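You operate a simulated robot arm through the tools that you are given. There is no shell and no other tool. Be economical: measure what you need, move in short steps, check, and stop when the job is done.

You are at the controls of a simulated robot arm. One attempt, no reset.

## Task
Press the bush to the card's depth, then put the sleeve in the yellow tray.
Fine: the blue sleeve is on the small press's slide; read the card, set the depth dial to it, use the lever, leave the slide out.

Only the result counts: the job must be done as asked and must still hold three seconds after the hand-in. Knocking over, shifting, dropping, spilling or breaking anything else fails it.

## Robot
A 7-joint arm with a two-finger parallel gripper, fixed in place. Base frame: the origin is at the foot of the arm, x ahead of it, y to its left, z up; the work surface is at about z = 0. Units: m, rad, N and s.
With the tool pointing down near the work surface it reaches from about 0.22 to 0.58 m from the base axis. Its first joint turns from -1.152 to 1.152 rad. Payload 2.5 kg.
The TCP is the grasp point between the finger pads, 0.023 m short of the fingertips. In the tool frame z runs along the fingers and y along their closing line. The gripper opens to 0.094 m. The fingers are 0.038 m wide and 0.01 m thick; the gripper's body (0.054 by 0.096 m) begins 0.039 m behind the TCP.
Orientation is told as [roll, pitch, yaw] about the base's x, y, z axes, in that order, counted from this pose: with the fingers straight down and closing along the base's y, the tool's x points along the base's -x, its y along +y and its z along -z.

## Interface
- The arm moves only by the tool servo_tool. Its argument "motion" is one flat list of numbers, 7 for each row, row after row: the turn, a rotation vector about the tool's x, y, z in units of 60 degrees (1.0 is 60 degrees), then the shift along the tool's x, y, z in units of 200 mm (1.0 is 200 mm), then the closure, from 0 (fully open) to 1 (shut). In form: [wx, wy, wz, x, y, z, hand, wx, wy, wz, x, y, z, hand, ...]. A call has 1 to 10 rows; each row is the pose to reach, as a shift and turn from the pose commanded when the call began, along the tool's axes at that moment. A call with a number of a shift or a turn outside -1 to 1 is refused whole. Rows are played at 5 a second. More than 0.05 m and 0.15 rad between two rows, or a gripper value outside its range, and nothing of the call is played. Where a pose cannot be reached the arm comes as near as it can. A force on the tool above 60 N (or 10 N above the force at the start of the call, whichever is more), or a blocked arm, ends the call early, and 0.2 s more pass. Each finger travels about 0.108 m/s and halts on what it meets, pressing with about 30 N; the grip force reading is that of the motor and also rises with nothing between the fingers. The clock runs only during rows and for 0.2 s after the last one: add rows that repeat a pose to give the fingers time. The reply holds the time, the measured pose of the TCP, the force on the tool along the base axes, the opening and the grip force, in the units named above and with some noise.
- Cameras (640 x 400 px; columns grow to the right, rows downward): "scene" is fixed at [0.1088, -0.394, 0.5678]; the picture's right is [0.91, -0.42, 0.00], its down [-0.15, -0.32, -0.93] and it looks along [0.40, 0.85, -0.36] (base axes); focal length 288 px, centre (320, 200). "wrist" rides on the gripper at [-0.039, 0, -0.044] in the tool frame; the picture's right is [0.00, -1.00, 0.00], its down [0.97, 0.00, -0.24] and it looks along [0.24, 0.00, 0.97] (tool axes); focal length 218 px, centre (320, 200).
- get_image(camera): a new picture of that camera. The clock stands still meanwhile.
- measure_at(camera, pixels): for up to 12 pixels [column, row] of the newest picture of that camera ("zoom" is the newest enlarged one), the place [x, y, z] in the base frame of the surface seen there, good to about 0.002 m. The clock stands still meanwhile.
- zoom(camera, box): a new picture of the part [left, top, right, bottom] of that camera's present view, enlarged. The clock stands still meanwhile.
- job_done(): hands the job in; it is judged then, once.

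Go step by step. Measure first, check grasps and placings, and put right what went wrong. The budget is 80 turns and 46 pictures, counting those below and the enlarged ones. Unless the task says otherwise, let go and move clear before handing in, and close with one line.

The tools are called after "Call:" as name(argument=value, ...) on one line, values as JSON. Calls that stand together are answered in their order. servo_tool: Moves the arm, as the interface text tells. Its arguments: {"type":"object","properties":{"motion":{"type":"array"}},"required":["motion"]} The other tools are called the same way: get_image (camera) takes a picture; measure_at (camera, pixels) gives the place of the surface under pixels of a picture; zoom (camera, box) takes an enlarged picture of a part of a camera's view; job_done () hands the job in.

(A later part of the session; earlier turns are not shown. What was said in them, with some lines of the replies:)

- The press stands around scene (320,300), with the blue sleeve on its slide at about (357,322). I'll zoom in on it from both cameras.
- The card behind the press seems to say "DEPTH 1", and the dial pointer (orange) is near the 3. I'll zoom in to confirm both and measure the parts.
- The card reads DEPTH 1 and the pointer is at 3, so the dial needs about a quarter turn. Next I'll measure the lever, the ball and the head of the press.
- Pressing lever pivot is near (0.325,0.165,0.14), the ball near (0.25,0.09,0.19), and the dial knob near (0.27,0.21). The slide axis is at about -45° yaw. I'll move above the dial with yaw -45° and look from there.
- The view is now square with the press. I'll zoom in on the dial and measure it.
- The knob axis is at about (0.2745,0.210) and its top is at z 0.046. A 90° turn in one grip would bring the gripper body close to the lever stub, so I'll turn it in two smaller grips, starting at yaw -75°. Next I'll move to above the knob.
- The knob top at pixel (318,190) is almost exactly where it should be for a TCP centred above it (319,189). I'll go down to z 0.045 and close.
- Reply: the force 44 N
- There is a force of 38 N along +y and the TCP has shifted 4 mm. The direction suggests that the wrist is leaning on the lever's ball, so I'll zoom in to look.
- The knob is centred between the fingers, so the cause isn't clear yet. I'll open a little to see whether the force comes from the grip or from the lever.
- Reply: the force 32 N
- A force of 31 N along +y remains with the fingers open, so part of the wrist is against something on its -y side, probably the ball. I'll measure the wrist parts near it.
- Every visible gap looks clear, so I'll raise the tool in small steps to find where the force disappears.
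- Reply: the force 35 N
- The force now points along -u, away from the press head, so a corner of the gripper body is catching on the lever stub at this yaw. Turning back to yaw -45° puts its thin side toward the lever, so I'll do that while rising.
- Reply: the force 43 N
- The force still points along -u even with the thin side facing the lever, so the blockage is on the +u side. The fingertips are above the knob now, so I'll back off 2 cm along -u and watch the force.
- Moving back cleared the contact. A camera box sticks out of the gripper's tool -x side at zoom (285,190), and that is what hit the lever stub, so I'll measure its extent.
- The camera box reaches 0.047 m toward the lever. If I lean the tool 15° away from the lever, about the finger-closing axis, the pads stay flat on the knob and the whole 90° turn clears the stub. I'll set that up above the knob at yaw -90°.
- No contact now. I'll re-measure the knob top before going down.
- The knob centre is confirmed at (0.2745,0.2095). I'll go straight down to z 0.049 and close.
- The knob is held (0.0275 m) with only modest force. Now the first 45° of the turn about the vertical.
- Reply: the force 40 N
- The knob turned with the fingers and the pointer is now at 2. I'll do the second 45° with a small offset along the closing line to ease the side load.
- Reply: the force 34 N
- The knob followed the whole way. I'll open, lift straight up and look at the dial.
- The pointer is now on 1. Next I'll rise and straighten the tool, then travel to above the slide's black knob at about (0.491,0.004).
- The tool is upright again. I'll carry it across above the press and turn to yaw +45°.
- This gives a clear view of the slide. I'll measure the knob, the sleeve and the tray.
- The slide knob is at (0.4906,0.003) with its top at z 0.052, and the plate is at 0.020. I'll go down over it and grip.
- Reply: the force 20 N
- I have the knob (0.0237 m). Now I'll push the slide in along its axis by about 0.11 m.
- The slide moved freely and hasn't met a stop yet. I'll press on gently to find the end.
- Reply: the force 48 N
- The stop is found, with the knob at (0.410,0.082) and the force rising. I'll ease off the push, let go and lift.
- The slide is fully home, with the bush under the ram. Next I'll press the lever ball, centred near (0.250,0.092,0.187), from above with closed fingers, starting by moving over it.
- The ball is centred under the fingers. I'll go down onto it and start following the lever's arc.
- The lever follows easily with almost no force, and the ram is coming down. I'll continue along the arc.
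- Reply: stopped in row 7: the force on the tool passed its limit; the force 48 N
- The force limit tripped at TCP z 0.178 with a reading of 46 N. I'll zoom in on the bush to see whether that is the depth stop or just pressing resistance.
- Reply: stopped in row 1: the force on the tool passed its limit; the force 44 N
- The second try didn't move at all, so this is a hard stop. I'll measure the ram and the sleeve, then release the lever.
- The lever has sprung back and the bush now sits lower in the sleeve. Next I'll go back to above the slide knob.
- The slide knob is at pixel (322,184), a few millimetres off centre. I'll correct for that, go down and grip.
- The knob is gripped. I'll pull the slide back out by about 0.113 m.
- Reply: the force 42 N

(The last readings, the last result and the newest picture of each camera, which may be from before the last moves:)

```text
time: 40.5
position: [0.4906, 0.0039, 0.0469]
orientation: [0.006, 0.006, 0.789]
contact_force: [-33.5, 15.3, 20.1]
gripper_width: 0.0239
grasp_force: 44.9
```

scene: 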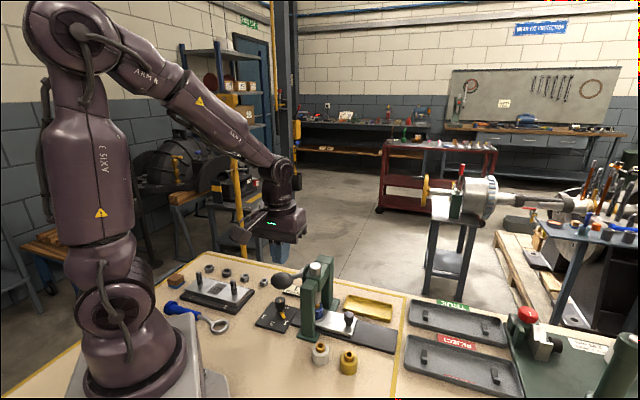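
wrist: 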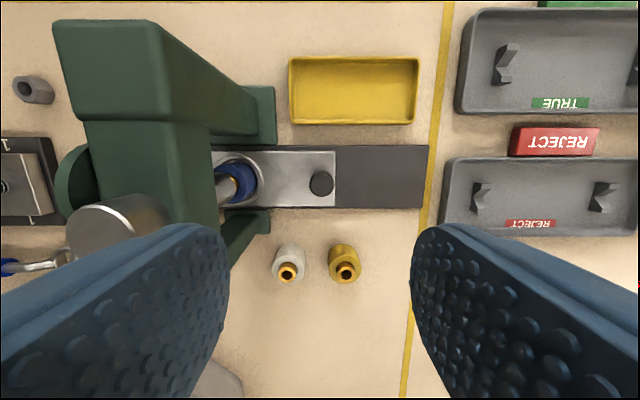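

The out stop is reached, at the knob's original position. I'll ease off, release, lift and look at the bush.

Call:
servo_tool(motion=[0, 0, 0, 0, 0.01, 0, 0.85, 0, 0, 0, 0, 0.01, 0, 0.6, 0, 0, 0, 0, 0.01, 0, 0.5, 0, 0, 0, 0, 0.01, 0, 0.5, 0, 0, 0, 0, 0.01, -0.12, 0.5, 0, 0, 0, 0, 0.08, -0.3, 0.5, 0, 0, 0, 0, 0.2, -0.5, 0.36, 0, 0, 0, 0, 0.33, -0.65, 0.36, 0, 0, 0, 0, 0.46, -0.8, 0.36, 0, 0, 0, 0, 0.46, -0.8, 0.36])

Call:
zoom(camera="scene", box=[310, 290, 410, 380])

Call:
measure_at(camera="zoom", pixels=[[290, 125], [270, 140], [310, 140], [290, 145], [265, 118], [310, 118], [290, 190], [250, 180], [330, 190], [290, 205], [72, 270], [275, 103]])

```text
time: 42.7
position: [0.4277, 0.0686, 0.2076]
orientation: [-0.004, 0.003, 0.785]
contact_force: [0.7, 0.1, 0.2]
gripper_width: 0.06
grasp_force: 0.1
```

```text
4.44 times, centred on (360, 335) of scene
```

zoom: 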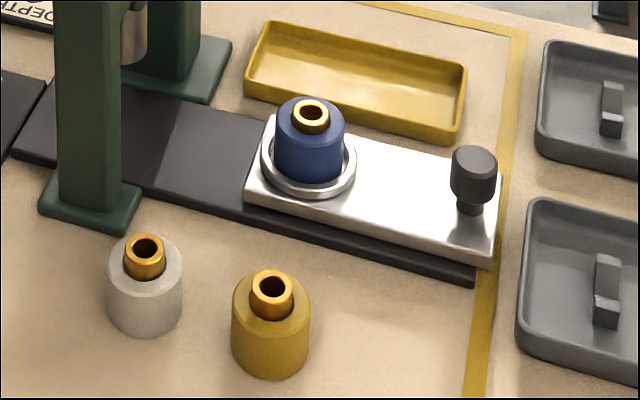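

```text
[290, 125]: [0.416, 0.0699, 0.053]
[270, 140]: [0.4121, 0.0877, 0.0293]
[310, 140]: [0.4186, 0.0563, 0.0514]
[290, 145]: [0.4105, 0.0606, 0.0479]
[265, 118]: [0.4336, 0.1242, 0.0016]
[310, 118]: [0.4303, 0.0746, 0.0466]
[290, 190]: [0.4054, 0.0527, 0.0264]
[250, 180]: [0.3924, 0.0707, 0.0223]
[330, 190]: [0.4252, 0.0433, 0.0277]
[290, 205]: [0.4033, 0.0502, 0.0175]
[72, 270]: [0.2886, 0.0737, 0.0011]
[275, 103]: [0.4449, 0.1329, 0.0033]
```

The bush now sits visibly deeper, with about 4 mm showing against about 10 mm in the others. I'll take a wrist view to centre on the sleeve and survey the tray.

Call:
zoom(camera="wrist", box=[230, 20, 430, 240])

Call:
measure_at(camera="zoom", pixels=[[290, 302], [255, 302], [326, 302], [290, 265], [290, 340], [210, 160], [390, 160], [300, 110], [300, 190], [300, 150], [300, 100]])

```text
1.82 times, centred on (330, 130) of wrist
```

zoom: 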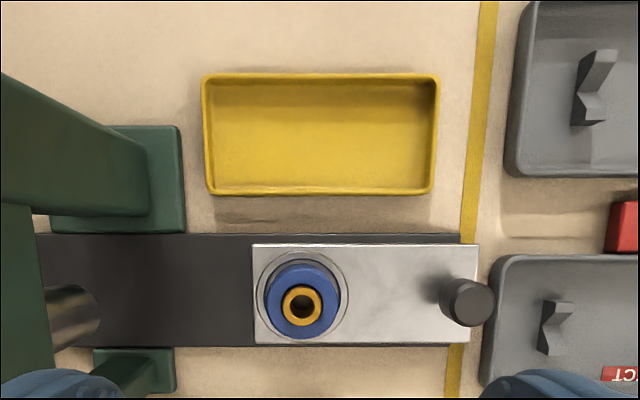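

```text
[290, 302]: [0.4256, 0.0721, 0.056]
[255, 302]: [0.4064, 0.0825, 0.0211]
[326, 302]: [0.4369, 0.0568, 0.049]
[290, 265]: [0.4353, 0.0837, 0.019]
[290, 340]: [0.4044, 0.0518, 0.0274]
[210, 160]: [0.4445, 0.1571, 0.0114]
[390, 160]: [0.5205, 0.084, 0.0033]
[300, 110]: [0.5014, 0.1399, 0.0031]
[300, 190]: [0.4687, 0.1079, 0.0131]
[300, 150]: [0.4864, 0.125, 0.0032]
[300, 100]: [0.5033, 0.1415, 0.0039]
```

The sleeve is within 2 mm of the TCP axis, and the tray centre is at about (0.499,0.125) with its floor at 0.003. I'll go down to z 0.053, above the collar, and grip.

Call:
servo_tool(motion=[0, 0, 0, -0.005, 0, 0.18, 0.36, 0, 0, 0, -0.005, 0, 0.36, 0.36, 0, 0, 0, -0.005, 0, 0.54, 0.36, 0, 0, 0, -0.005, 0, 0.7, 0.36, 0, 0, 0, -0.005, 0, 0.773, 0.36, 0, 0, 0, -0.005, 0, 0.773, 0.36, 0, 0, 0, -0.005, 0, 0.773, 0.55, 0, 0, 0, -0.005, 0, 0.773, 0.75, 0, 0, 0, -0.005, 0, 0.773, 0.75])

```text
time: 44.7
position: [0.4273, 0.0668, 0.0517]
orientation: [-0.003, 0.004, 0.785]
contact_force: [-0.2, 0.1, 0.5]
gripper_width: 0.0373
grasp_force: 29.9
```

It closed on 0.0373 m, which matches the sleeve's diameter. I'll lift straight up and check.

Call:
servo_tool(motion=[0, 0, 0, 0, 0, -0.03, 0.85, 0, 0, 0, 0, 0, -0.1, 0.85, 0, 0, 0, 0, 0, -0.2, 0.85, 0, 0, 0, 0, 0, -0.35, 0.85, 0, 0, 0, 0, 0, -0.5, 0.85, 0, 0, 0, 0, 0, -0.5, 0.85])

Call:
zoom(camera="scene", box=[310, 230, 430, 360])

Call:
measure_at(camera="zoom", pixels=[[320, 180], [320, 195], [320, 205], [320, 215]])

```text
time: 46.1
position: [0.4289, 0.0668, 0.1542]
orientation: [-0.001, 0.003, 0.784]
contact_force: [0.2, 0.4, -1.9]
gripper_width: 0.0375
grasp_force: 30.1
```

```text
3.08 times, centred on (370, 295) of scene
```

zoom: 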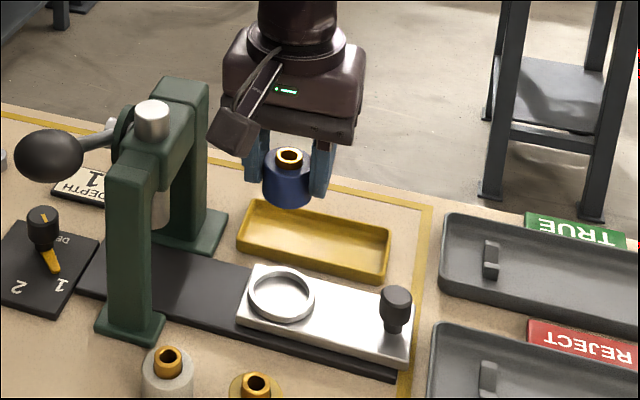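

```text
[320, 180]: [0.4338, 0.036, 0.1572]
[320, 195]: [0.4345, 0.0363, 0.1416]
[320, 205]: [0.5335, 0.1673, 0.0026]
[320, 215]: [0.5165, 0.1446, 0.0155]
```

The sleeve is held and the slide is still out. I'll measure the sleeve's bottom edge to set the placing height.

Call:
measure_at(camera="zoom", pixels=[[288, 200], [288, 205], [288, 208], [275, 200], [288, 172], [310, 235], [350, 255], [270, 225], [285, 250]])

```text
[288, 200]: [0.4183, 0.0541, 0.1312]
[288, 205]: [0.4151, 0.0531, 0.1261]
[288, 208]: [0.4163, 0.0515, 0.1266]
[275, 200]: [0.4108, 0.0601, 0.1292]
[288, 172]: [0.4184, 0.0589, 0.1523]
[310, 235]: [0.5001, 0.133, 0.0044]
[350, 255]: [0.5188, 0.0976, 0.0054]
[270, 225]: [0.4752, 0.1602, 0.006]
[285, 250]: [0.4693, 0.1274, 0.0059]
```

The sleeve's bottom is 0.029 m below the TCP, so it should touch the tray floor at TCP z of about 0.033. I'll move over the tray centre and lower it.

Call:
servo_tool(motion=[0, 0, 0, -0.11, -0.01, 0, 0.85, 0, 0, 0, -0.23, -0.02, 0, 0.85, 0, 0, 0, -0.35, -0.032, 0, 0.85, 0, 0, 0, -0.4525, -0.0425, 0.08, 0.85, 0, 0, 0, -0.4525, -0.0425, 0.25, 0.85, 0, 0, 0, -0.4525, -0.0425, 0.42, 0.85, 0, 0, 0, -0.4525, -0.0425, 0.52, 0.85, 0, 0, 0, -0.4525, -0.0425, 0.57, 0.85, 0, 0, 0, -0.4525, -0.0425, 0.598, 0.85, 0, 0, 0, -0.4525, -0.0425, 0.598, 0.85])

Call:
zoom(camera="scene", box=[330, 260, 420, 340])

```text
time: 48.3
position: [0.5006, 0.1257, 0.0349]
orientation: [-0.006, -0.003, 0.784]
contact_force: [-4.2, 0.6, 23.0]
gripper_width: 0.037
grasp_force: 30.1
```

```text
5.00 times, centred on (375, 300) of scene
```

zoom: 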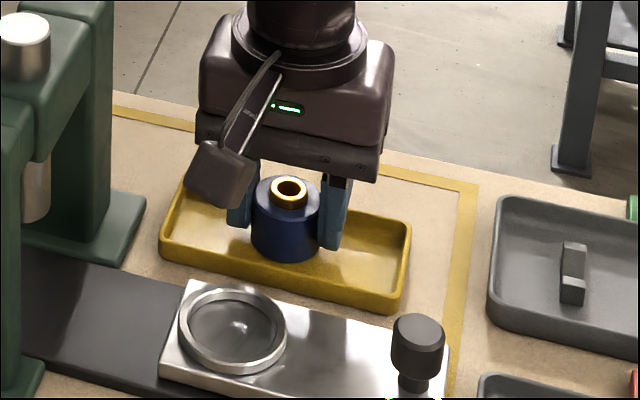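

The sleeve is resting on the tray floor, with 23 N of contact. I'll ease up a millimetre, open and rise clear.

Call:
servo_tool(motion=[0, 0, 0, 0, 0, -0.007, 0.85, 0, 0, 0, 0, 0, -0.007, 0.5, 0, 0, 0, 0, 0, -0.007, 0.36, 0, 0, 0, 0, 0, -0.007, 0.36, 0, 0, 0, 0, 0, -0.1, 0.36, 0, 0, 0, 0, 0, -0.25, 0.36, 0, 0, 0, 0, 0, -0.45, 0.36, 0, 0, 0, 0, 0, -0.65, 0.36, 0, 0, 0, 0, 0, -0.85, 0.36, 0, 0, 0, 0, 0, -0.85, 0.36])

Call:
zoom(camera="scene", box=[240, 230, 430, 380])

Call:
get_image(camera="wrist")

```text
time: 50.5
position: [0.497, 0.1258, 0.2027]
orientation: [-0.001, 0.003, 0.785]
contact_force: [-0.2, 0.9, 0.0]
gripper_width: 0.0603
grasp_force: 0.0
```

```text
2.67 times, centred on (335, 305) of scene
```

zoom: 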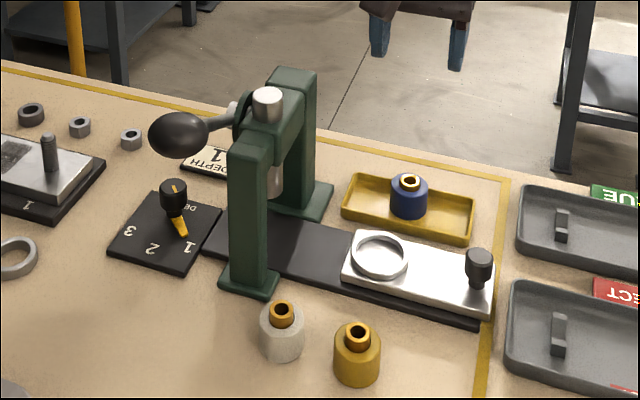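

```text
5 pictures are left
```

wrist: 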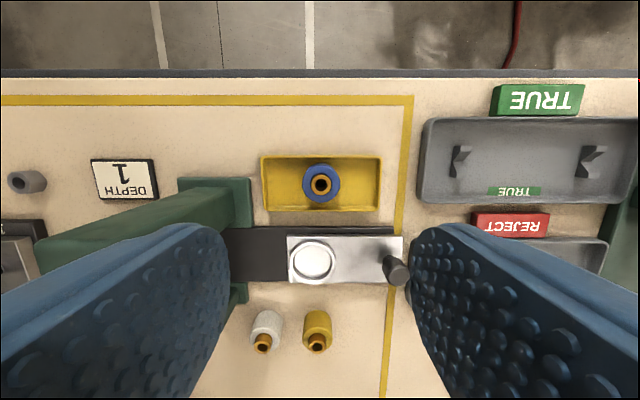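

The blue sleeve stands upright in the yellow tray at wrist pixel (321,183). The slide is out and empty, the dial is on 1, the lever is back up, and nothing else has moved, so I'm handing in.

Call:
job_done()

```text
The job is handed in.
```

The card read 1, so I set the dial to 1, pressed the bush down to the hard stop, left the slide out and stood the blue sleeve in the yellow tray. I took that stop as the depth-1 setting and did not check the bush's depth any other way. Early on, the gripper's camera box leaned on the lever stub; I saw no damage or shift from it.
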